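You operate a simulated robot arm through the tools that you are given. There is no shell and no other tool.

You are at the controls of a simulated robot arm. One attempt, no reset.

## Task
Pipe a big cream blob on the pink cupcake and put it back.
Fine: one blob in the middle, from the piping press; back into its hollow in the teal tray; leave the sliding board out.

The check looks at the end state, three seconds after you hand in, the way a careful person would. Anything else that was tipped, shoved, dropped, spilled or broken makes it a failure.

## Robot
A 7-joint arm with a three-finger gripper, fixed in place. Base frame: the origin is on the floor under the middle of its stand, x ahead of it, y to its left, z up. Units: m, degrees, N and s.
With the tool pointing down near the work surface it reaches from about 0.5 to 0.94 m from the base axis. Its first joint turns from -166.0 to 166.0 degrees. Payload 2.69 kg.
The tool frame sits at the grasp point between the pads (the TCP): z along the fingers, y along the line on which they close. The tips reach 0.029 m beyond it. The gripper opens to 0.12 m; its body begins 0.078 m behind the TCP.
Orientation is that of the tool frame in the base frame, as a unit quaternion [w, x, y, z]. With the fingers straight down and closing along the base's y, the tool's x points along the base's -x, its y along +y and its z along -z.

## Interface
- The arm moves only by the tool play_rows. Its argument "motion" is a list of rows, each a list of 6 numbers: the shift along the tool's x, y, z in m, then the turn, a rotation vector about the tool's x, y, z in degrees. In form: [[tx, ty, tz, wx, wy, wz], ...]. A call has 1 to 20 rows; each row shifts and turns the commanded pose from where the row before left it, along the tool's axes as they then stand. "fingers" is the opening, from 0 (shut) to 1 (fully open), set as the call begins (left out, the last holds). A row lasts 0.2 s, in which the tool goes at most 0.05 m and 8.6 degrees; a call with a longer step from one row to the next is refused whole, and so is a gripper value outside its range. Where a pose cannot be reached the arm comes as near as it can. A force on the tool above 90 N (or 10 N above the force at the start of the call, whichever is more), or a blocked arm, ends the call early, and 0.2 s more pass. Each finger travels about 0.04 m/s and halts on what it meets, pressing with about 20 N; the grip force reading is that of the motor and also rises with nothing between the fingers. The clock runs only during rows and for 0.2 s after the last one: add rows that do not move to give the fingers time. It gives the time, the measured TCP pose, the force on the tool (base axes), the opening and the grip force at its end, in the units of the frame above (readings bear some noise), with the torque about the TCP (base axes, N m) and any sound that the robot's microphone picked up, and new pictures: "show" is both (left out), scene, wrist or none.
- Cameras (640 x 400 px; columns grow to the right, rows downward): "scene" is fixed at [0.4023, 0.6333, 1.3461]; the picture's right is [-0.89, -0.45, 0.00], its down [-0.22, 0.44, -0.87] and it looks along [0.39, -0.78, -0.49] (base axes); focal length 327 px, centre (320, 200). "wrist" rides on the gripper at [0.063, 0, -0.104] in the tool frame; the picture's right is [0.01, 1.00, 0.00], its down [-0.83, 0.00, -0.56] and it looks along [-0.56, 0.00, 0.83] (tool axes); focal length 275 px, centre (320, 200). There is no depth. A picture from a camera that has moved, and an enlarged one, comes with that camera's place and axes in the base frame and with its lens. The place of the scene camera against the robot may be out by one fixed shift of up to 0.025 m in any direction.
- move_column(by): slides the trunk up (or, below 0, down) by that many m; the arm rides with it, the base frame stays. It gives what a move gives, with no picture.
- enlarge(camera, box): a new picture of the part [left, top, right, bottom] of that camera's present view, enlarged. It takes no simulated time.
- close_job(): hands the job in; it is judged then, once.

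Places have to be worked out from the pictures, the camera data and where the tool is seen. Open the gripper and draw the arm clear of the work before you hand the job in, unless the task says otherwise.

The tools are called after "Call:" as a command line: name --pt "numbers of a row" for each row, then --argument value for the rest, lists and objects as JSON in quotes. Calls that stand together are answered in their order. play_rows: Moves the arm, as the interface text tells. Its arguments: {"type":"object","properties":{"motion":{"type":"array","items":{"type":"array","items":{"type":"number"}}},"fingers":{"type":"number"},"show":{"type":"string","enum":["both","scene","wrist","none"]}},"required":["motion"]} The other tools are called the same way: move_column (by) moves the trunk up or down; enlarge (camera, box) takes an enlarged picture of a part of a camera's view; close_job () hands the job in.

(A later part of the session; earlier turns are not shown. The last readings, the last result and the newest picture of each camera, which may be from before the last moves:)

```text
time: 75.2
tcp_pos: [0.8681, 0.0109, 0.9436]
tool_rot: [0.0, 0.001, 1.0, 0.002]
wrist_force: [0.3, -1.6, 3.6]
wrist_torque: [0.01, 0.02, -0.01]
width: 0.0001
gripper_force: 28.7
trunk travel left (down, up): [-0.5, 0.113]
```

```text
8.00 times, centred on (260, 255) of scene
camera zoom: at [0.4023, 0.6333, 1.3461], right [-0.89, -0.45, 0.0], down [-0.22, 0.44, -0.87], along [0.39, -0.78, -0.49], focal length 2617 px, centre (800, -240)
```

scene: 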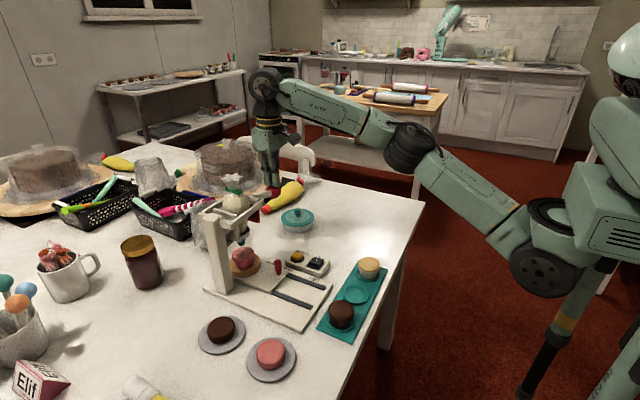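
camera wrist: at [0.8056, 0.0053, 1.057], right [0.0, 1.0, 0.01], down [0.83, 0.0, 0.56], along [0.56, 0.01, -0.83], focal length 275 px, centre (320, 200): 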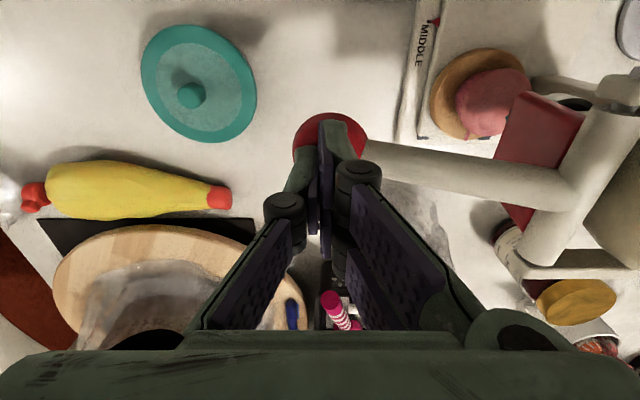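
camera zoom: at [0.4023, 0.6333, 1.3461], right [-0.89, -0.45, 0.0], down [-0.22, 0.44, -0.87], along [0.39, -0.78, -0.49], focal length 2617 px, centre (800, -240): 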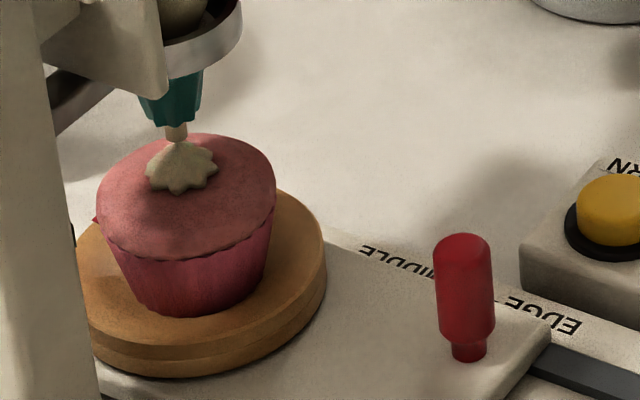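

Now ~2.3 cm wide. Continuing to hold; watching that it stays below the nozzle.

Call:
play_rows --pt "0 0 0 0 0 0" --pt "0 0 0 0 0 0" --pt "0 0 0 0 0 0" --pt "0 0 0 0 0 0" --pt "0 0 0 0 0 0" --pt "0 0 0 0 0 0" --pt "0 0 0 0 0 0" --pt "0 0 0 0 0 0" --pt "0 0 0 0 0 0" --pt "0 0 0 0 0 0" --pt "0 0 0 0 0 0" --pt "0 0 0 0 0 0" --pt "0 0 0 0 0 0" --pt "0 0 0 0 0 0" --show "none"

Call:
enlarge --camera "scene" --box '[235, 230, 285, 280]'

```text
time: 78.2
tcp_pos: [0.8682, 0.0119, 0.9431]
tool_rot: [0.0, 0.001, 1.0, 0.003]
wrist_force: [0.9, -0.6, 3.9]
wrist_torque: [0.01, 0.0, 0.02]
width: 0.0
gripper_force: 27.9
trunk travel left (down, up): [-0.5, 0.113]
```

```text
8.00 times, centred on (260, 255) of scene
camera zoom: at [0.4023, 0.6333, 1.3461], right [-0.89, -0.45, 0.0], down [-0.22, 0.44, -0.87], along [0.39, -0.78, -0.49], focal length 2617 px, centre (800, -240)
```

zoom: 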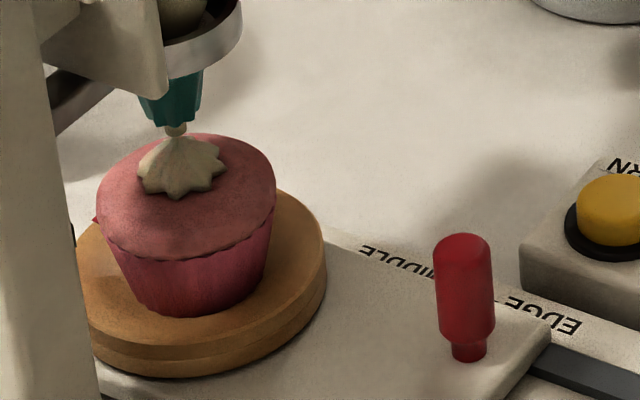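

About 2.8 cm wide and the tip is several millimetres below the nozzle. I'll add roughly two more seconds and then release.

Call:
play_rows --pt "0 0 0 0 0 0" --pt "0 0 0 0 0 0" --pt "0 0 0 0 0 0" --pt "0 0 0 0 0 0" --pt "0 0 0 0 0 0" --pt "0 0 0 0 0 0" --pt "0 0 0 0 0 0" --pt "0 0 0 0 0 0" --show "none"

Call:
enlarge --camera "scene" --box '[235, 230, 285, 280]'

```text
time: 80.0
tcp_pos: [0.8679, 0.0108, 0.9431]
tool_rot: [0.001, 0.001, 1.0, 0.003]
wrist_force: [0.1, -0.1, 3.0]
wrist_torque: [0.0, 0.02, -0.02]
width: 0.0
gripper_force: 28.6
trunk travel left (down, up): [-0.5, 0.113]
```

```text
8.00 times, centred on (260, 255) of scene
camera zoom: at [0.4023, 0.6333, 1.3461], right [-0.89, -0.45, 0.0], down [-0.22, 0.44, -0.87], along [0.39, -0.78, -0.49], focal length 2617 px, centre (800, -240)
```

zoom: 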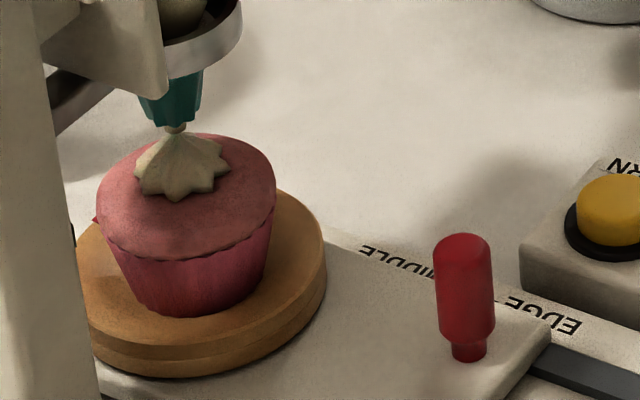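

3.0 cm wide with ~7 mm still to the nozzle. A bit more for a clearly big blob, then release.

Call:
play_rows --pt "0 0 0 0 0 0" --pt "0 0 0 0 0 0" --pt "0 0 0 0 0 0" --pt "0 0 0 0 0 0" --pt "0 0 0 0 0 0" --pt "0 0 0 0 0 0" --pt "0 0 0 0 0 0" --pt "0 0 0 0 0 0" --pt "0 0 0 0 0 0" --pt "0 0 0 0 0 0" --pt "0 0 0 0 0 0" --pt "0 0 0 0 0 0" --show "none"

Call:
enlarge --camera "scene" --box '[235, 230, 285, 280]'

```text
time: 82.6
tcp_pos: [0.8682, 0.0115, 0.9437]
tool_rot: [0.001, 0.001, 1.0, 0.003]
wrist_force: [-0.1, -1.3, 3.6]
wrist_torque: [-0.01, -0.02, 0.02]
width: 0.0
gripper_force: 28.3
trunk travel left (down, up): [-0.5, 0.113]
```

```text
8.00 times, centred on (260, 255) of scene
camera zoom: at [0.4023, 0.6333, 1.3461], right [-0.89, -0.45, 0.0], down [-0.22, 0.44, -0.87], along [0.39, -0.78, -0.49], focal length 2617 px, centre (800, -240)
```

zoom: 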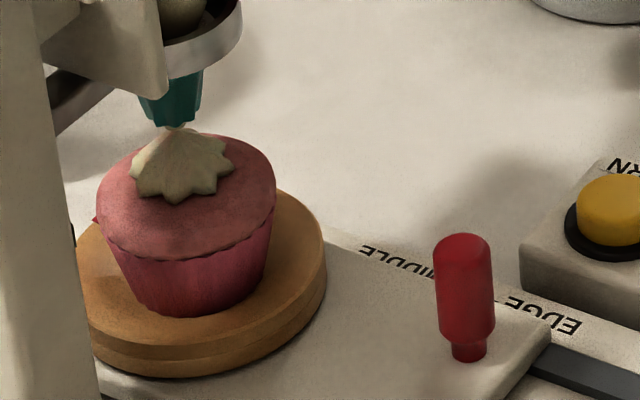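

3.3 cm wide, well centred and just under the nozzle: big enough. Releasing the lever by raising quickly.

Call:
play_rows --pt "0 0 -0.03 0 0 0" --pt "0 -0.003 -0.03 0 0 0" --pt "0 0 0 0 0 0" --show "both"

Call:
enlarge --camera "scene" --box '[205, 180, 305, 280]'

Call:
enlarge --camera "scene" --box '[235, 230, 285, 280]'

```text
time: 83.4
tcp_pos: [0.8688, 0.0083, 1.0028]
tool_rot: [0.0, 0.001, 1.0, 0.003]
wrist_force: [-0.2, -0.1, 0.9]
wrist_torque: [-0.02, -0.01, -0.01]
width: 0.0
gripper_force: 28.4
trunk travel left (down, up): [-0.5, 0.113]
camera wrist: at [0.8059, 0.008, 1.1079], right [0.0, 1.0, 0.0], down [0.83, 0.0, 0.56], along [0.56, 0.01, -0.83], focal length 275 px, centre (320, 200)
```

scene: 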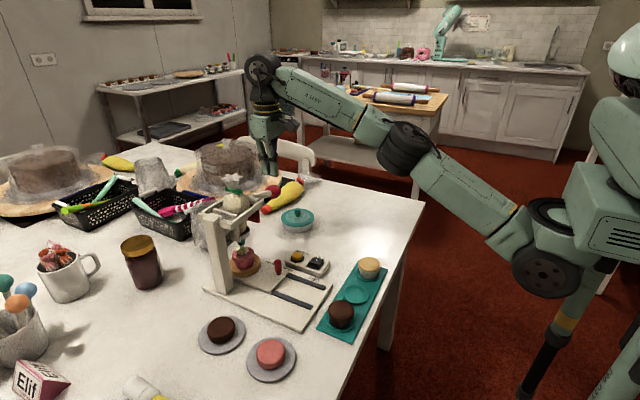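
wrist: 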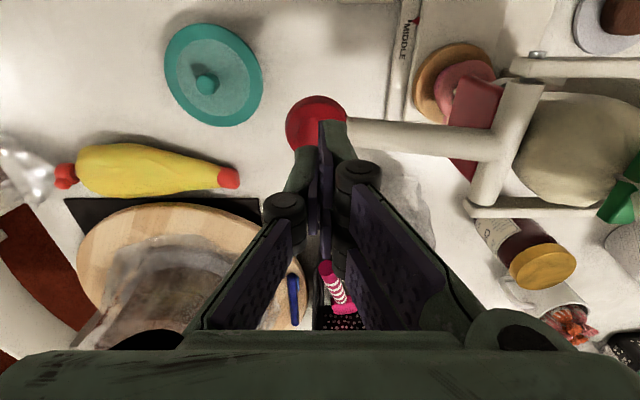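

```text
4.00 times, centred on (255, 230) of scene
camera zoom: at [0.4023, 0.6333, 1.3461], right [-0.89, -0.45, 0.0], down [-0.22, 0.44, -0.87], along [0.39, -0.78, -0.49], focal length 1309 px, centre (580, 80)
```

zoom: 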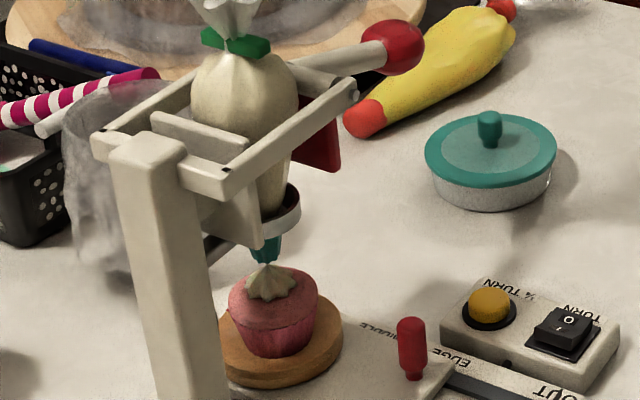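

```text
8.00 times, centred on (260, 255) of scene
camera zoom: at [0.4023, 0.6333, 1.3461], right [-0.89, -0.45, 0.0], down [-0.22, 0.44, -0.87], along [0.39, -0.78, -0.49], focal length 2617 px, centre (800, -240)
```

zoom: 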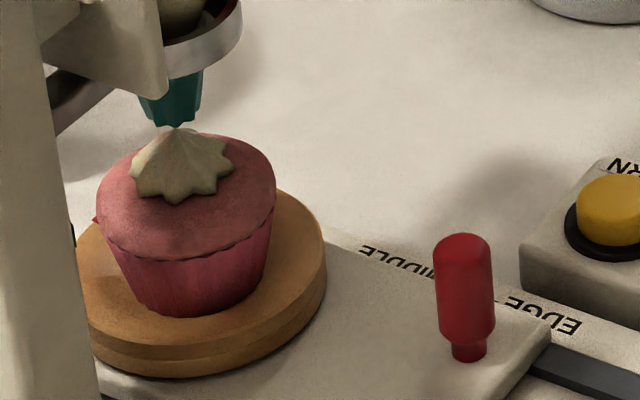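

The lever sprang back and the flow stopped, leaving one centred star-shaped blob. Retreating backward away from the press, then lowering the trunk again.

Call:
play_rows --pt "0.03 0 -0.005 0 0 0" --pt "0.04 0 0 0 0 0" --pt "0.04 0 0 0 0 0" --pt "0.04 0 0 0 0 0" --pt "0.04 0 0 0 0 0" --pt "0.02 0 0 0 0 0" --pt "0 0 0 0 0 0" --show "none"

Call:
play_rows --pt "0 0.033 0 0 0 0" --pt "0 0.033 0 0 0 0" --pt "0 0.033 0 0 0 0" --pt "0 0.03 0 0 0 0" --pt "0 0 0 0 0 0" --fingers 0.4 --show "wrist"

```text
time: 85.0
tcp_pos: [0.6575, 0.0094, 1.0088]
tool_rot: [-0.001, 0.002, 1.0, 0.002]
wrist_force: [-0.5, -0.1, 0.0]
wrist_torque: [0.01, 0.0, 0.02]
width: 0.0002
gripper_force: 28.5
trunk travel left (down, up): [-0.5, 0.113]
```

```text
time: 86.2
tcp_pos: [0.6598, 0.1391, 1.0086]
tool_rot: [0.0, 0.002, 1.0, 0.003]
wrist_force: [-0.1, 0.1, -0.4]
wrist_torque: [-0.01, -0.01, -0.01]
width: 0.0482
gripper_force: 0.0
trunk travel left (down, up): [-0.5, 0.113]
camera wrist: at [0.5974, 0.1381, 1.1133], right [0.0, 1.0, 0.0], down [0.83, 0.0, 0.56], along [0.56, 0.0, -0.83], focal length 275 px, centre (320, 200)
```

wrist: 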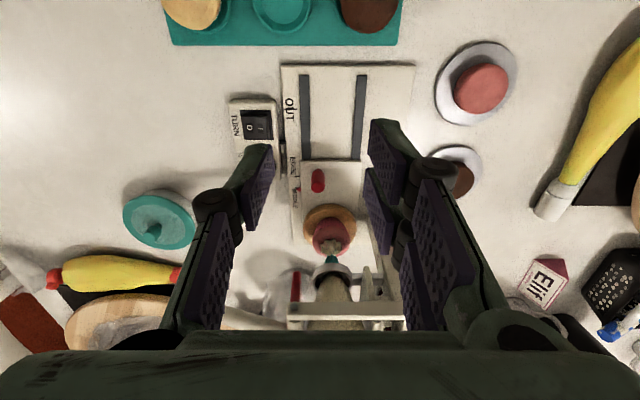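

Clear view: blob on the pink cupcake under the nozzle. Tilting the tool 25° again and lowering the trunk to go fetch the pin.

Call:
play_rows --pt "0 0 0 0 -6.25 0" --pt "0 0 0 0 -6.25 0" --pt "0 0 0 0 -6.25 0" --pt "0 0 0 0 -6.25 0" --pt "0 0 0 0 0 0" --show "none"

Call:
move_column --by -0.12

Call:
play_rows --pt "0 0 0 0 0 0" --show "both"

Call:
enlarge --camera "wrist" --box '[290, 180, 380, 300]'

```text
time: 87.4
tcp_pos: [0.6592, 0.1382, 1.0091]
tool_rot: [0.218, 0.002, 0.976, 0.002]
wrist_force: [-0.5, 0.0, 0.2]
wrist_torque: [0.04, -0.01, -0.01]
width: 0.0481
gripper_force: 0.0
trunk travel left (down, up): [-0.5, 0.113]
```

```text
time: 88.9
tcp_pos: [0.6595, 0.1379, 0.8896]
tool_rot: [0.216, 0.002, 0.976, 0.002]
wrist_force: [0.1, 0.2, -0.4]
wrist_torque: [-0.01, -0.02, 0.05]
width: 0.0478
gripper_force: 0.1
trunk travel left (down, up): [-0.38, 0.233]
```

```text
time: 89.3
tcp_pos: [0.6589, 0.1381, 0.888]
tool_rot: [0.217, 0.002, 0.976, 0.003]
wrist_force: [0.1, -0.2, 0.0]
wrist_torque: [0.01, 0.0, -0.02]
width: 0.048
gripper_force: 0.1
trunk travel left (down, up): [-0.38, 0.233]
camera wrist: at [0.5584, 0.1376, 0.9575], right [0.0, 1.0, 0.0], down [0.52, 0.0, 0.86], along [0.86, 0.0, -0.52], focal length 275 px, centre (320, 200)
```

scene: 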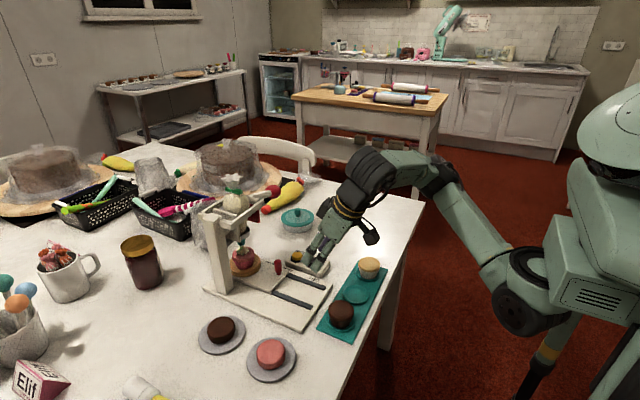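
wrist: 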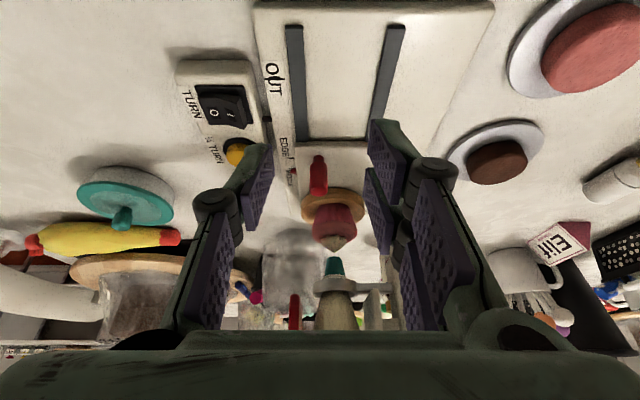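

```text
3.33 times, centred on (335, 240) of wrist
camera zoom: at [0.5584, 0.1376, 0.9575], right [0.0, 1.0, 0.0], down [0.52, 0.0, 0.86], along [0.86, 0.0, -0.52], focal length 918 px, centre (270, 67)
```

zoom: 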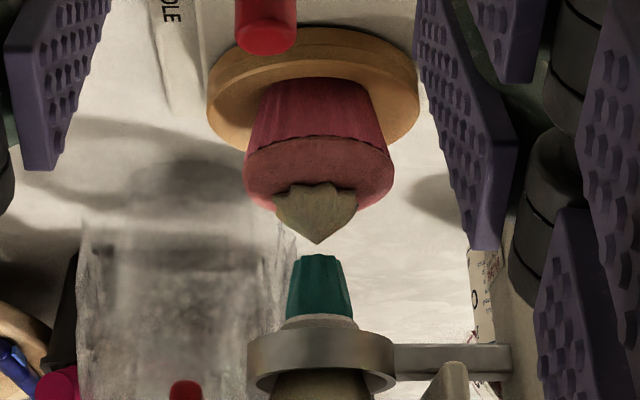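

The side view shows the blob centred with ~4 mm of clear air below the nozzle, so the board can slide out safely. Moving over the pin and lowering around it as before.

Call:
play_rows --pt "-0.02574 0 0.012 0 0 0" --pt "-0.02574 0 0.012 0 0 0" --pt "-0.02574 0 0.012 0 0 0" --pt "-0.02574 0 0.012 0 0 0" --pt "0 0 0 0 0 0" --show "wrist"

Call:
enlarge --camera "wrist" --box '[240, 60, 400, 260]'

```text
time: 90.5
tcp_pos: [0.7749, 0.1366, 0.8909]
tool_rot: [0.217, 0.002, 0.976, 0.003]
wrist_force: [-0.1, -0.7, -0.3]
wrist_torque: [0.02, -0.01, 0.01]
width: 0.0481
gripper_force: 0.1
trunk travel left (down, up): [-0.38, 0.233]
camera wrist: at [0.6732, 0.1358, 0.959], right [0.0, 1.0, 0.0], down [0.52, 0.0, 0.86], along [0.86, 0.0, -0.52], focal length 275 px, centre (320, 200)
```

wrist: 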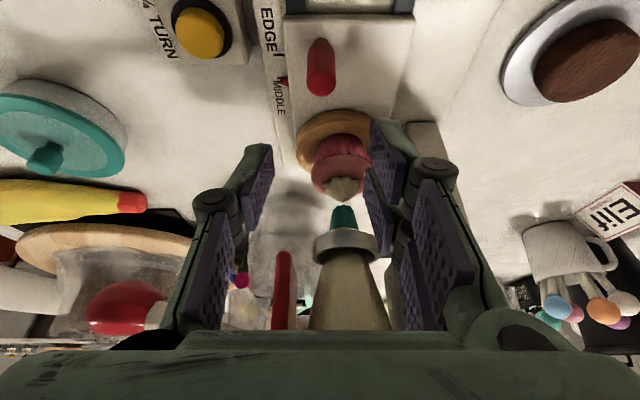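

```text
2.00 times, centred on (320, 160) of wrist
camera zoom: at [0.6732, 0.1358, 0.959], right [0.0, 1.0, 0.0], down [0.52, 0.0, 0.86], along [0.86, 0.0, -0.52], focal length 551 px, centre (320, 280)
```

zoom: 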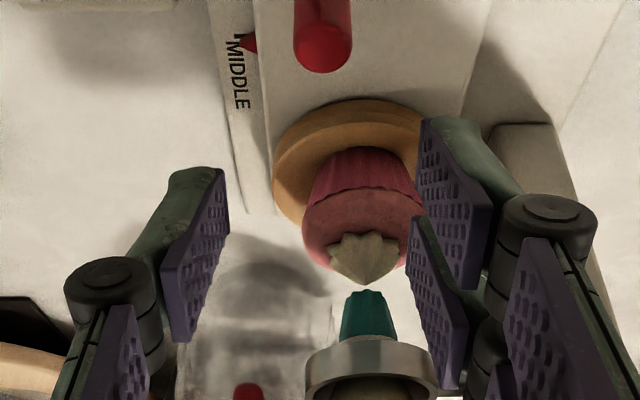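

Pin is right between the open fingers. Lowering to grip height and closing on it.

Call:
play_rows --pt "0.00845 0 0.01813 0 0 0" --pt "0.00845 0 0.01813 0 0 0" --pt "0.00845 0 0.01813 0 0 0" --pt "0.0072 0 0.0154 0 0 0" --pt "0 0 0 0 0 0" --show "wrist"

Call:
enlarge --camera "wrist" --box '[220, 80, 420, 300]'

```text
time: 91.7
tcp_pos: [0.7723, 0.1365, 0.8112]
tool_rot: [0.216, 0.002, 0.976, 0.003]
wrist_force: [0.0, 0.7, 0.2]
wrist_torque: [-0.02, 0.0, -0.02]
width: 0.0478
gripper_force: 0.1
trunk travel left (down, up): [-0.38, 0.233]
camera wrist: at [0.6715, 0.1367, 0.8809], right [0.0, 1.0, 0.0], down [0.52, 0.0, 0.86], along [0.86, 0.0, -0.52], focal length 275 px, centre (320, 200)
```

wrist: 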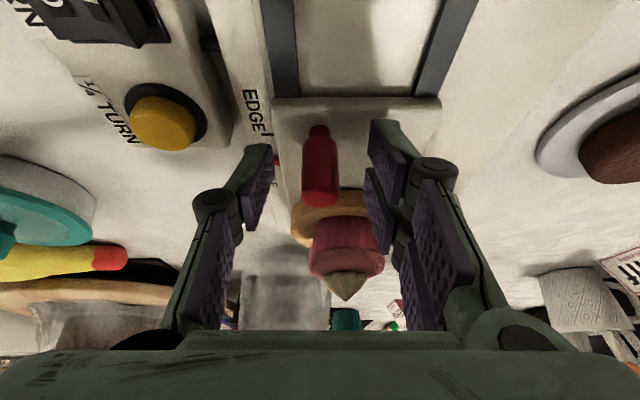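

```text
1.82 times, centred on (320, 190) of wrist
camera zoom: at [0.6715, 0.1367, 0.8809], right [0.0, 1.0, 0.0], down [0.52, 0.0, 0.86], along [0.86, 0.0, -0.52], focal length 500 px, centre (320, 218)
```

zoom: 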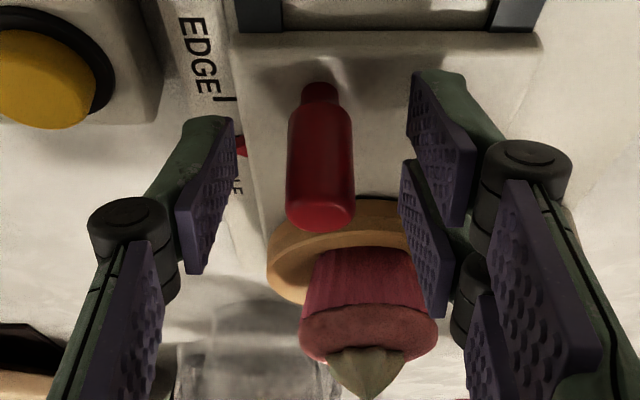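

Closing on the pin.

Call:
play_rows --pt "0 0 0 0 0 0" --pt "0 0 0 0 0 0" --pt "0 0 0 0 0 0" --pt "0 0 0 0 0 0" --pt "0 0 0 0 0 0" --fingers 0.08 --show "none"

Call:
play_rows --pt "0.0027 0 -0.0013 0 0 0" --pt "0.0054 0 -0.0025 0 0 0" --pt "0.0091 0 -0.0042 0 0 0" --pt "0.0109 0 -0.0051 0 0 0" --pt "0.0109 0 -0.0051 0 0 0" --pt "0.0109 0 -0.0051 0 0 0" --pt "0.0109 0 -0.0051 0 0 0" --pt "0.0109 0 -0.0051 0 0 0" --pt "0.0073 0 -0.0034 0 0 0" --pt "0.0036 0 -0.0017 0 0 0" --pt "0 0 0 0 0 0" --show "both"

Call:
enlarge --camera "scene" --box '[225, 210, 335, 310]'

Call:
enlarge --camera "wrist" --box '[220, 50, 420, 250]'

```text
time: 92.9
tcp_pos: [0.7736, 0.137, 0.8128]
tool_rot: [0.217, 0.002, 0.976, 0.002]
wrist_force: [0.0, -0.6, 0.1]
wrist_torque: [0.02, -0.07, -0.01]
width: 0.0176
gripper_force: 42.9
trunk travel left (down, up): [-0.38, 0.233]
```

```text
time: 95.3
tcp_pos: [0.6819, 0.1368, 0.8128]
tool_rot: [0.217, 0.002, 0.976, 0.002]
wrist_force: [0.5, -14.7, 9.5]
wrist_torque: [-0.4, -0.58, -0.14]
width: 0.0172
gripper_force: 43.4
trunk travel left (down, up): [-0.38, 0.233]
camera wrist: at [0.5805, 0.1369, 0.8808], right [0.0, 1.0, 0.0], down [0.52, 0.0, 0.86], along [0.86, 0.0, -0.52], focal length 275 px, centre (320, 200)
```

scene: 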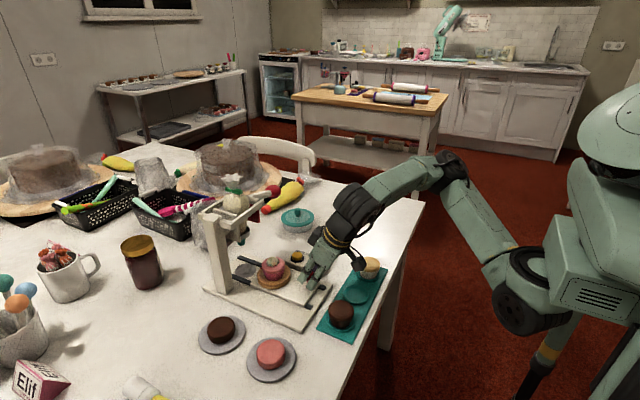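
wrist: 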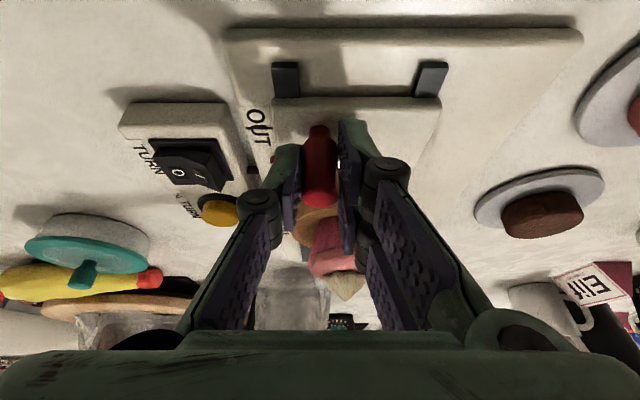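

```text
4.00 times, centred on (280, 260) of scene
camera zoom: at [0.4023, 0.6333, 1.3461], right [-0.89, -0.45, 0.0], down [-0.22, 0.44, -0.87], along [0.39, -0.78, -0.49], focal length 1309 px, centre (480, -40)
```

zoom: 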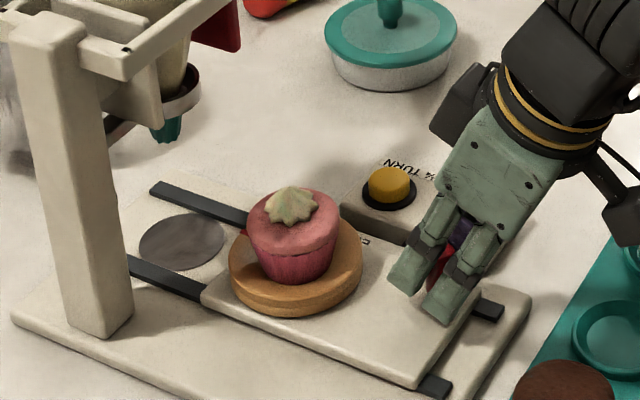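

```text
2.00 times, centred on (320, 150) of wrist
camera zoom: at [0.5805, 0.1369, 0.8808], right [0.0, 1.0, 0.0], down [0.52, 0.0, 0.86], along [0.86, 0.0, -0.52], focal length 551 px, centre (320, 300)
```

zoom: 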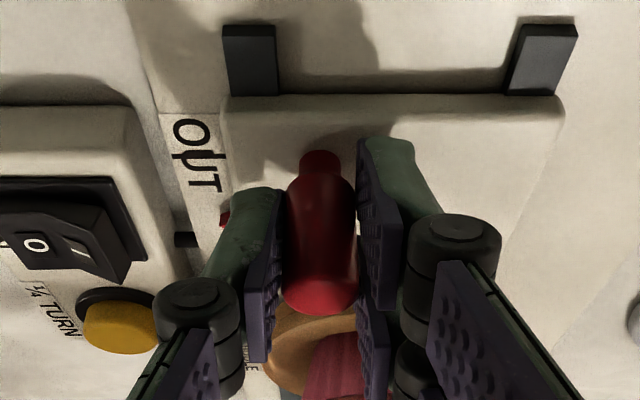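

The cupcake rides along well, but a sideways force of ~15 N built up on the pin. I'll relieve it with a sub-millimetre shift before finishing the pull.

Call:
play_rows --pt "-0.0001 -0.0005 -0.0003 0 0 0" --pt "0 0 0 0 0 0" --show "none"

Call:
play_rows --pt "0 0 0 0 0 0" --show "none"

```text
time: 95.9
tcp_pos: [0.6822, 0.1369, 0.8124]
tool_rot: [0.217, 0.002, 0.976, 0.002]
wrist_force: [-0.7, -12.2, 3.1]
wrist_torque: [-0.36, -1.13, -0.03]
width: 0.0178
gripper_force: 42.8
trunk travel left (down, up): [-0.38, 0.233]
```

```text
time: 96.3
tcp_pos: [0.6821, 0.1371, 0.8119]
tool_rot: [0.217, 0.002, 0.976, 0.002]
wrist_force: [-1.0, -13.2, 2.7]
wrist_torque: [-0.33, -0.58, -0.04]
width: 0.0173
gripper_force: 42.6
trunk travel left (down, up): [-0.38, 0.233]
```

Shifting a further 1.5 mm sideways reduces the load if my reading is right; checking.

Call:
play_rows --pt "0 -0.0008 0 0 0 0" --pt "0 -0.0007 0 0 0 0" --pt "0 0 0 0 0 0" --show "none"

Call:
enlarge --camera "scene" --box '[225, 210, 335, 310]'

```text
time: 97.1
tcp_pos: [0.6816, 0.1369, 0.8119]
tool_rot: [0.216, 0.001, 0.976, 0.004]
wrist_force: [0.4, -0.1, 5.4]
wrist_torque: [0.06, 1.15, 0.0]
width: 0.0174
gripper_force: 42.9
trunk travel left (down, up): [-0.38, 0.233]
```

```text
4.00 times, centred on (280, 260) of scene
camera zoom: at [0.4023, 0.6333, 1.3461], right [-0.89, -0.45, 0.0], down [-0.22, 0.44, -0.87], along [0.39, -0.78, -0.49], focal length 1309 px, centre (480, -40)
```

zoom: 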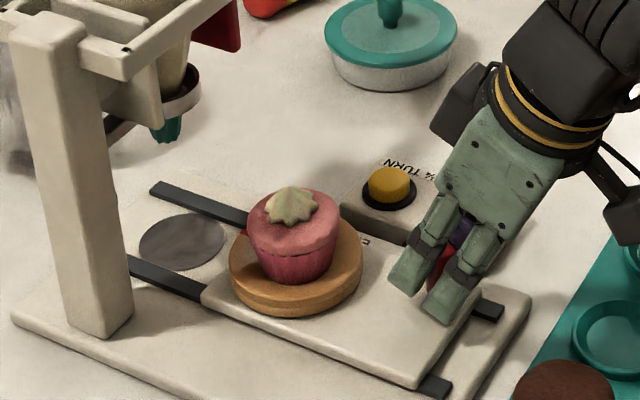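

Side load is gone. Pulling the remaining ~2.2 cm back to OUT.

Call:
play_rows --pt "0.0036 0 -0.0017 0 0 0" --pt "0.0054 -0.0001 -0.0025 0 0 0" --pt "0.0054 0 -0.0025 0 0 0" --pt "0.0036 0 -0.0017 0 0 0" --pt "0.0014 0 -0.0006 0 0 0" --pt "0 0 0 0 0 0" --show "both"

Call:
enlarge --camera "wrist" --box '[230, 80, 310, 180]'

Call:
enlarge --camera "scene" --box '[225, 210, 345, 320]'

```text
time: 98.5
tcp_pos: [0.6603, 0.1366, 0.8133]
tool_rot: [0.216, 0.002, 0.976, 0.001]
wrist_force: [0.7, 7.6, 0.4]
wrist_torque: [0.14, -0.68, 0.05]
width: 0.0175
gripper_force: 43.5
trunk travel left (down, up): [-0.38, 0.233]
camera wrist: at [0.5595, 0.1366, 0.8809], right [0.0, 1.0, 0.0], down [0.52, 0.0, 0.86], along [0.86, 0.0, -0.52], focal length 275 px, centre (320, 200)
```

scene: 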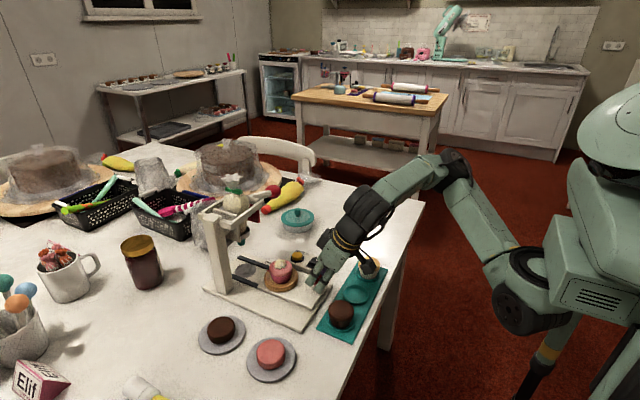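
wrist: 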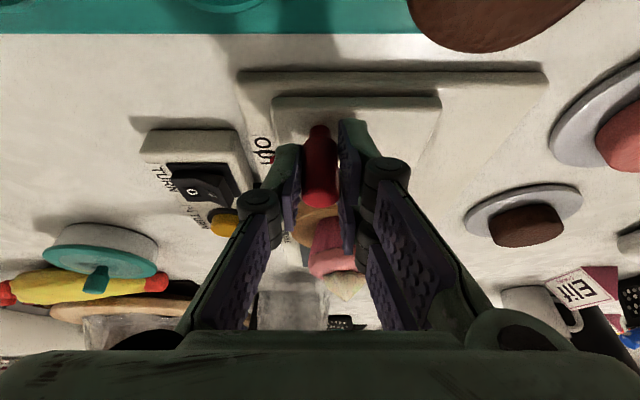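

```text
4.00 times, centred on (270, 130) of wrist
camera zoom: at [0.5595, 0.1366, 0.8809], right [0.0, 1.0, 0.0], down [0.52, 0.0, 0.86], along [0.86, 0.0, -0.52], focal length 1101 px, centre (520, 480)
```

zoom: 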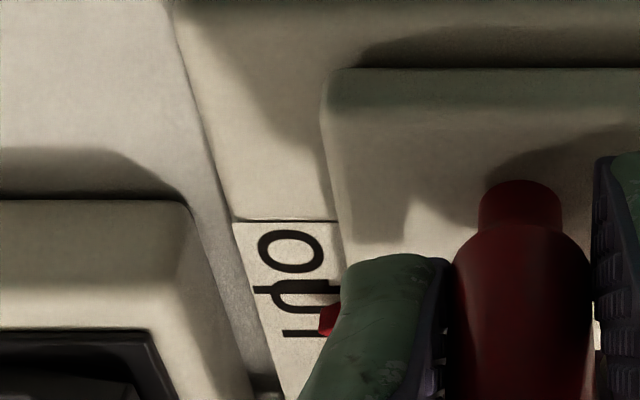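

```text
3.64 times, centred on (285, 265) of scene
camera zoom: at [0.4023, 0.6333, 1.3461], right [-0.89, -0.45, 0.0], down [-0.22, 0.44, -0.87], along [0.39, -0.78, -0.49], focal length 1190 px, centre (447, -36)
```

zoom: 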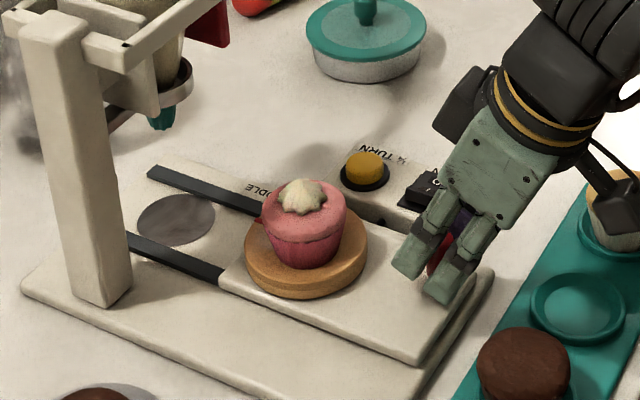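

Pointer is ~2 mm from its original OUT position. Pulling 2 mm more and relieving the small side force.

Call:
play_rows --pt "0.001 0.0005 -0.0005 0 0 0" --pt "0.001 0.0003 -0.0004 0 0 0" --pt "0 0 0 0 0 0" --show "wrist"

Call:
enlarge --camera "wrist" --box '[220, 50, 420, 250]'

```text
time: 99.3
tcp_pos: [0.6586, 0.1366, 0.8132]
tool_rot: [0.216, 0.002, 0.976, 0.003]
wrist_force: [-2.2, -0.3, 3.5]
wrist_torque: [-0.06, 0.21, 0.01]
width: 0.0175
gripper_force: 42.7
trunk travel left (down, up): [-0.38, 0.233]
camera wrist: at [0.5573, 0.1369, 0.8809], right [0.0, 1.0, 0.0], down [0.52, 0.0, 0.85], along [0.85, 0.0, -0.52], focal length 275 px, centre (320, 200)
```

wrist: 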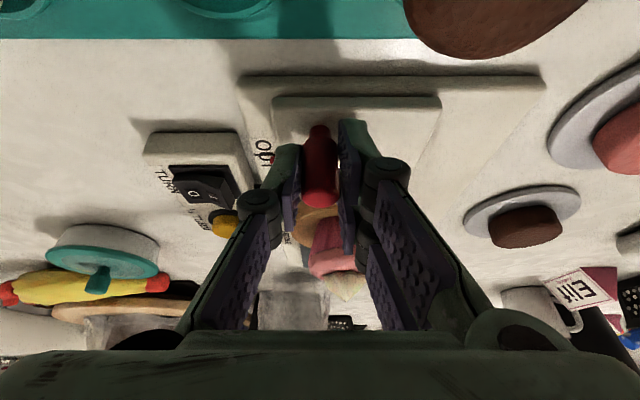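

```text
2.00 times, centred on (320, 150) of wrist
camera zoom: at [0.5573, 0.1369, 0.8809], right [0.0, 1.0, 0.0], down [0.52, 0.0, 0.85], along [0.85, 0.0, -0.52], focal length 551 px, centre (320, 300)
```

zoom: 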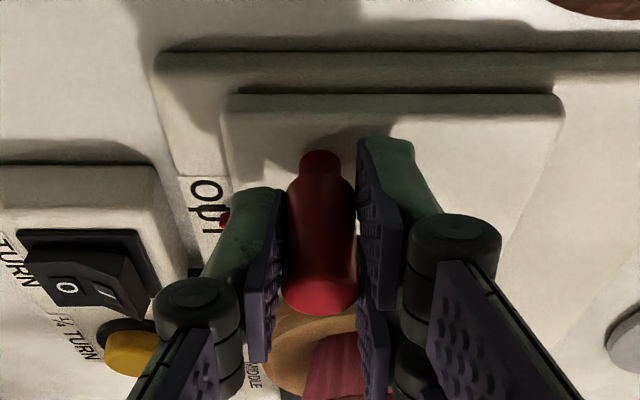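

Practically at the original OUT position (≤1 mm). One more millimetre, then release the pin.

Call:
play_rows --pt "0.0009 0 -0.0004 0 0 0" --pt "0 0 0 0 0 0" --show "none"

Call:
play_rows --pt "0 0 0 0 0 0" --pt "0 0 0 0 0 0" --pt "0 0 0 0 0 0" --pt "0 0 0 0 0 0" --fingers 0.4 --show "none"

Call:
play_rows --pt "-0.0042 0 -0.0091 0 0 0" --pt "-0.0085 0 -0.0181 0 0 0" --pt "-0.0085 0 -0.0181 0 0 0" --pt "-0.0085 0 -0.0181 0 0 0" --pt "-0.0085 0 -0.0181 0 0 0" --pt "0 0 0 0 0 0" --show "both"

Call:
enlarge --camera "wrist" --box '[220, 30, 420, 230]'

Call:
enlarge --camera "scene" --box '[225, 215, 345, 325]'

```text
time: 99.9
tcp_pos: [0.6586, 0.1373, 0.8126]
tool_rot: [0.217, 0.001, 0.976, 0.001]
wrist_force: [2.6, -0.7, 3.5]
wrist_torque: [-0.03, 0.74, -0.03]
width: 0.0176
gripper_force: 42.9
trunk travel left (down, up): [-0.38, 0.233]
```

```text
time: 100.9
tcp_pos: [0.6559, 0.1364, 0.8131]
tool_rot: [0.217, 0.001, 0.976, 0.002]
wrist_force: [0.1, -0.6, -0.4]
wrist_torque: [-0.04, 0.03, 0.01]
width: 0.048
gripper_force: 0.1
trunk travel left (down, up): [-0.38, 0.233]
```

```text
time: 102.3
tcp_pos: [0.6552, 0.1374, 0.9022]
tool_rot: [0.216, 0.002, 0.976, 0.002]
wrist_force: [0.2, -0.2, -0.7]
wrist_torque: [0.05, -0.01, 0.01]
width: 0.0482
gripper_force: 0.0
trunk travel left (down, up): [-0.38, 0.233]
camera wrist: at [0.5547, 0.1367, 0.9711], right [0.0, 1.0, 0.0], down [0.52, 0.0, 0.86], along [0.86, 0.0, -0.52], focal length 275 px, centre (320, 200)
```

scene: 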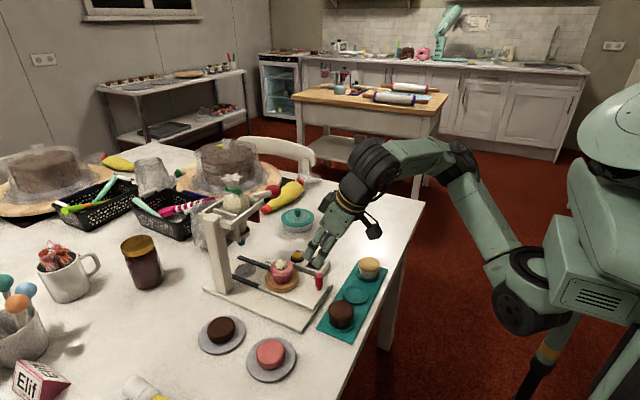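
wrist: 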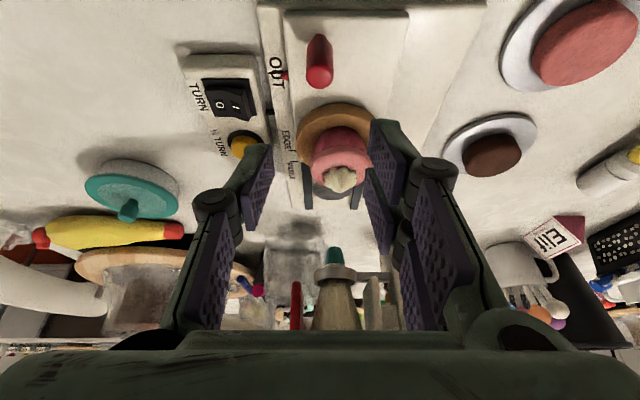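

```text
2.00 times, centred on (320, 130) of wrist
camera zoom: at [0.5547, 0.1367, 0.9711], right [0.0, 1.0, 0.0], down [0.52, 0.0, 0.86], along [0.86, 0.0, -0.52], focal length 551 px, centre (320, 340)
```

zoom: 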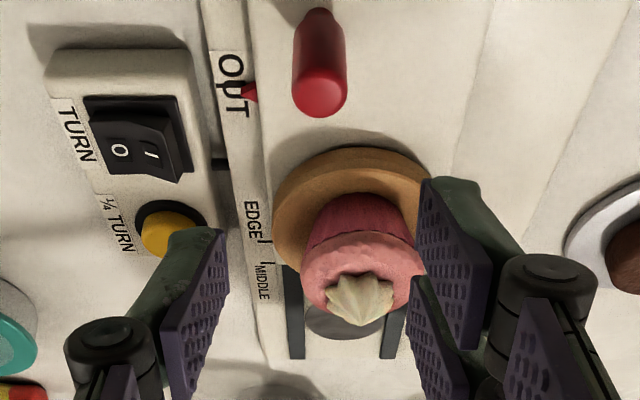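

```text
3.64 times, centred on (285, 270) of scene
camera zoom: at [0.4023, 0.6333, 1.3461], right [-0.89, -0.45, 0.0], down [-0.22, 0.44, -0.87], along [0.39, -0.78, -0.49], focal length 1190 px, centre (447, -54)
```

zoom: 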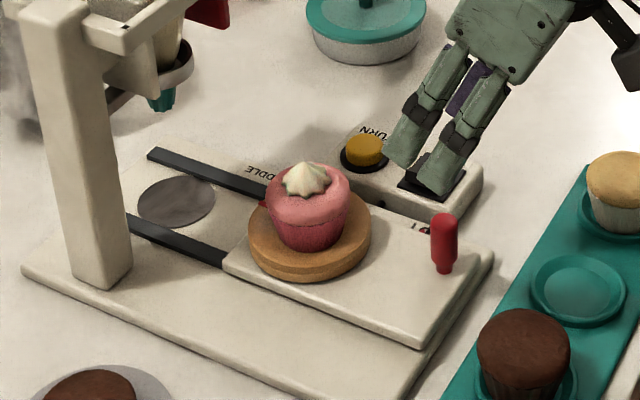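

The board is back at OUT and the blob sits in the middle of the cupcake. Straightening the tool and moving above the cupcake with the fingers open 7.8 cm.

Call:
play_rows --pt "0 0 0 0 6.25 0" --pt "0 0 0 0 6.25 0" --pt "0 0 0 0 6.25 0" --pt "0 0 0 0 6.25 0" --pt "0 0 0 0 0 0" --fingers 0.65 --show "wrist"

Call:
enlarge --camera "wrist" --box '[240, 100, 400, 280]'

```text
time: 103.5
tcp_pos: [0.6587, 0.1364, 0.9018]
tool_rot: [-0.001, 0.001, 1.0, 0.002]
wrist_force: [-0.2, 0.6, -0.2]
wrist_torque: [-0.02, 0.02, -0.02]
width: 0.078
gripper_force: 0.0
trunk travel left (down, up): [-0.38, 0.233]
camera wrist: at [0.5943, 0.1362, 1.0069], right [0.0, 1.0, 0.01], down [0.83, 0.0, 0.55], along [0.55, 0.01, -0.83], focal length 275 px, centre (320, 200)
```

wrist: 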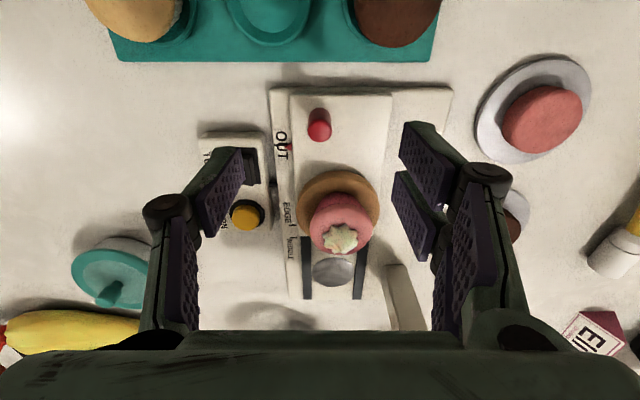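

```text
2.22 times, centred on (320, 190) of wrist
camera zoom: at [0.5943, 0.1362, 1.0069], right [0.0, 1.0, 0.01], down [0.83, 0.0, 0.55], along [0.55, 0.01, -0.83], focal length 612 px, centre (320, 222)
```

zoom: 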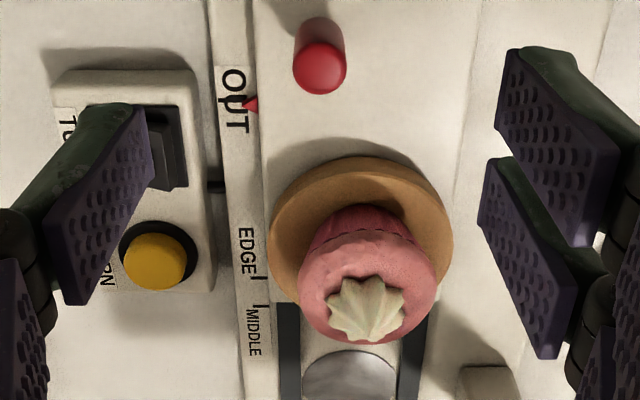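

Cupcake centre measured at ≈(0.754, 0.156). Moving above it.

Call:
play_rows --pt "-0.02 0.004 0 0 0 0" --pt "-0.027 0.0055 0 0 0 0" --pt "-0.027 0.0055 0 0 0 0" --pt "-0.022 0.0043 0 0 0 0" --pt "0 0 0 0 0 0" --show "both"

Call:
enlarge --camera "wrist" --box '[220, 50, 420, 250]'

Call:
enlarge --camera "scene" --box '[225, 180, 335, 300]'

```text
time: 104.7
tcp_pos: [0.7527, 0.1557, 0.901]
tool_rot: [0.0, 0.001, 1.0, 0.002]
wrist_force: [0.3, -0.1, 0.0]
wrist_torque: [-0.04, -0.01, 0.01]
width: 0.078
gripper_force: 0.0
trunk travel left (down, up): [-0.38, 0.233]
camera wrist: at [0.6896, 0.1564, 1.0071], right [0.0, 1.0, 0.01], down [0.83, 0.0, 0.56], along [0.56, 0.01, -0.83], focal length 275 px, centre (320, 200)
```

scene: 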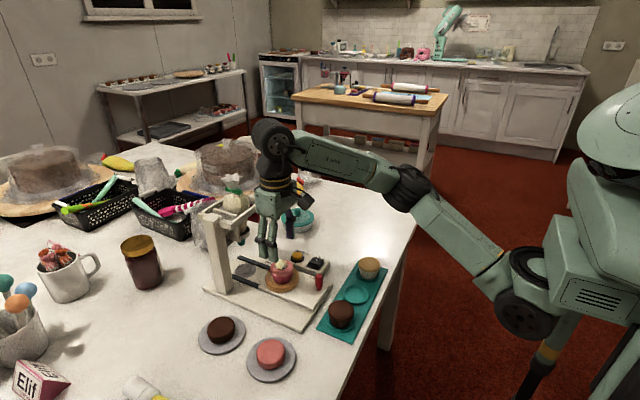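
wrist: 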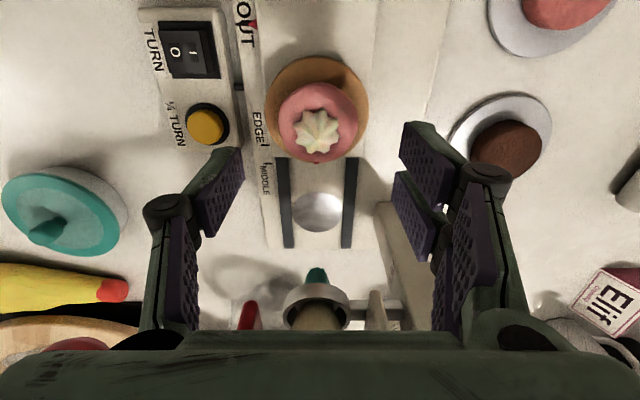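

```text
2.00 times, centred on (320, 150) of wrist
camera zoom: at [0.6896, 0.1564, 1.0071], right [0.0, 1.0, 0.01], down [0.83, 0.0, 0.56], along [0.56, 0.01, -0.83], focal length 551 px, centre (320, 300)
```

zoom: 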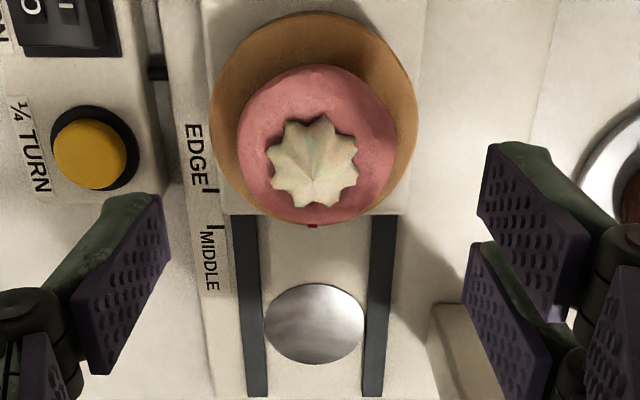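

```text
3.33 times, centred on (280, 240) of scene
camera zoom: at [0.4023, 0.6333, 1.3461], right [-0.89, -0.45, 0.0], down [-0.22, 0.44, -0.87], along [0.39, -0.78, -0.49], focal length 1090 px, centre (453, 67)
```

zoom: 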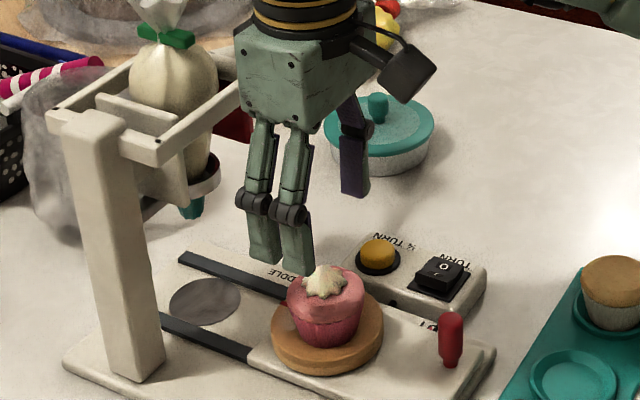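

The blob is cleanly centred (within ~2 mm) and the gripper is aligned. Descending around the cupcake to the same grip height as before.

Call:
play_rows --pt "0 0 0.02 0 0 0" --pt "0 0 0.02 0 0 0" --pt "0 0 0.018 0 0 0" --pt "0 0 0.012 0 0 0" --pt "0 0 0.008 0 0 0" --pt "0 0 0 0 0 0" --show "both"

Call:
enlarge --camera "wrist" --box '[220, 50, 420, 250]'

Call:
enlarge --camera "scene" --box '[235, 210, 325, 300]'

```text
time: 106.1
tcp_pos: [0.7532, 0.1563, 0.8257]
tool_rot: [0.0, 0.002, 1.0, 0.002]
wrist_force: [-0.7, 0.4, -0.1]
wrist_torque: [-0.02, -0.02, 0.04]
width: 0.0782
gripper_force: 0.0
trunk travel left (down, up): [-0.38, 0.233]
camera wrist: at [0.69, 0.1562, 0.9297], right [0.0, 1.0, 0.01], down [0.83, 0.0, 0.56], along [0.56, 0.01, -0.83], focal length 275 px, centre (320, 200)
```

scene: 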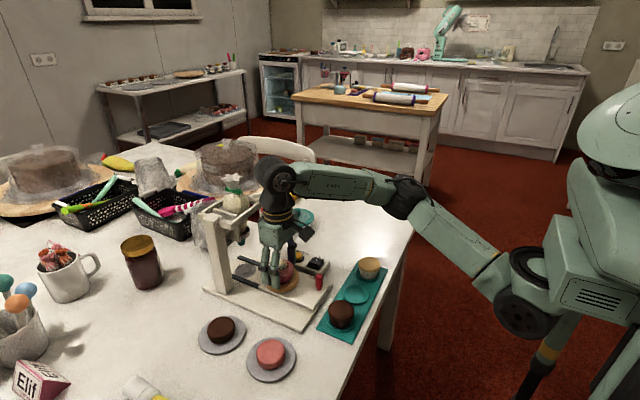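
wrist: 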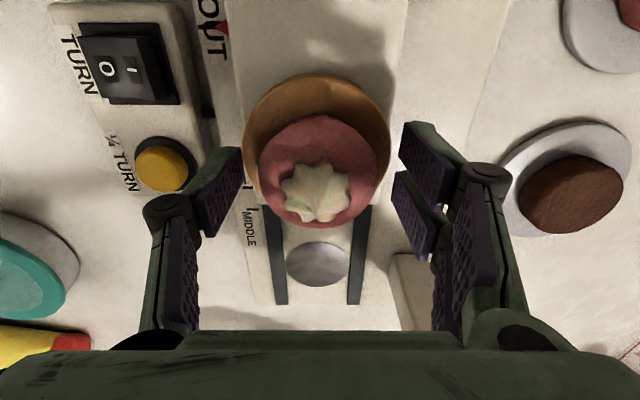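

```text
2.00 times, centred on (320, 150) of wrist
camera zoom: at [0.69, 0.1562, 0.9297], right [0.0, 1.0, 0.01], down [0.83, 0.0, 0.56], along [0.56, 0.01, -0.83], focal length 551 px, centre (320, 300)
```

zoom: 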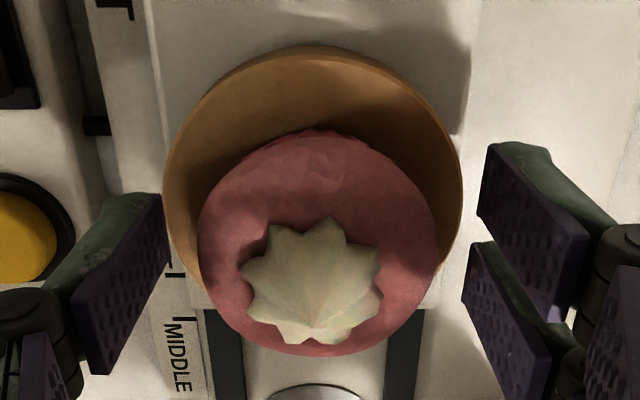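

```text
4.44 times, centred on (280, 255) of scene
camera zoom: at [0.4023, 0.6333, 1.3461], right [-0.89, -0.45, 0.0], down [-0.22, 0.44, -0.87], along [0.39, -0.78, -0.49], focal length 1454 px, centre (498, -44)
```

zoom: 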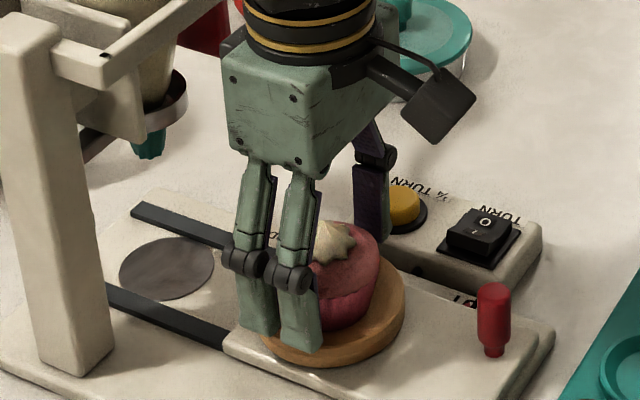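

Nearly there; the blob is far from the fingers. Lowering 3 mm more, then closing on the cap.

Call:
play_rows --pt "0 0 0.002 0 0 0" --pt "0 0 0.001 0 0 0" --pt "0 0 0 0 0 0" --show "none"

Call:
play_rows --pt "0 0 0 0 0 0" --pt "0 0 0 0 0 0" --pt "0 0 0 0 0 0" --pt "0 0 0 0 0 0" --fingers 0.43 --show "wrist"

Call:
enlarge --camera "wrist" --box '[220, 50, 420, 250]'

```text
time: 106.9
tcp_pos: [0.7528, 0.1558, 0.8212]
tool_rot: [0.0, 0.002, 1.0, 0.003]
wrist_force: [0.4, -0.8, 0.0]
wrist_torque: [0.03, 0.01, 0.01]
width: 0.078
gripper_force: 0.1
trunk travel left (down, up): [-0.38, 0.233]
```

```text
time: 107.9
tcp_pos: [0.7536, 0.1566, 0.8231]
tool_rot: [0.0, 0.001, 1.0, 0.002]
wrist_force: [0.5, -0.6, 0.9]
wrist_torque: [0.01, -0.02, 0.0]
width: 0.0537
gripper_force: 20.3
trunk travel left (down, up): [-0.38, 0.233]
camera wrist: at [0.6904, 0.1557, 0.9272], right [0.0, 1.0, 0.01], down [0.83, 0.0, 0.56], along [0.56, 0.01, -0.83], focal length 275 px, centre (320, 200)
```

wrist: 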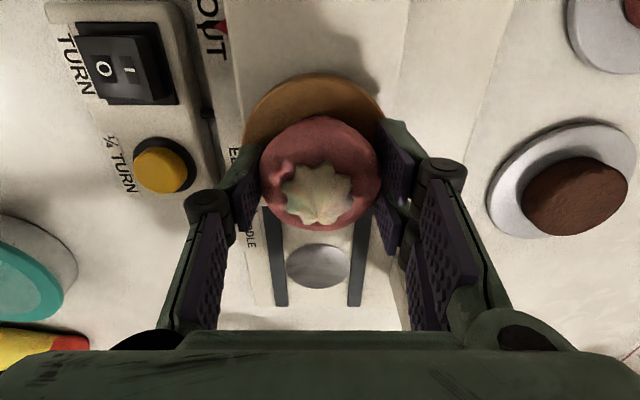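

```text
2.00 times, centred on (320, 150) of wrist
camera zoom: at [0.6904, 0.1557, 0.9272], right [0.0, 1.0, 0.01], down [0.83, 0.0, 0.56], along [0.56, 0.01, -0.83], focal length 551 px, centre (320, 300)
```

zoom: 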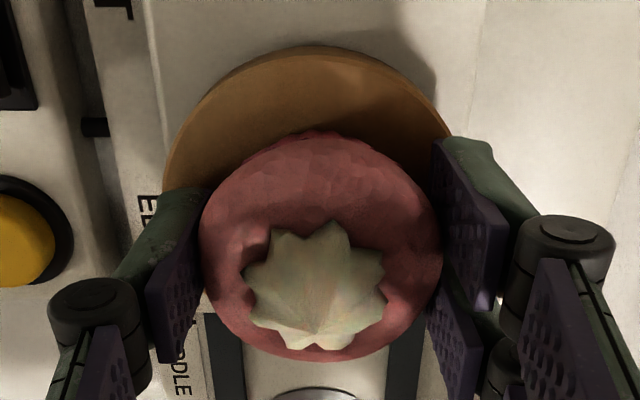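

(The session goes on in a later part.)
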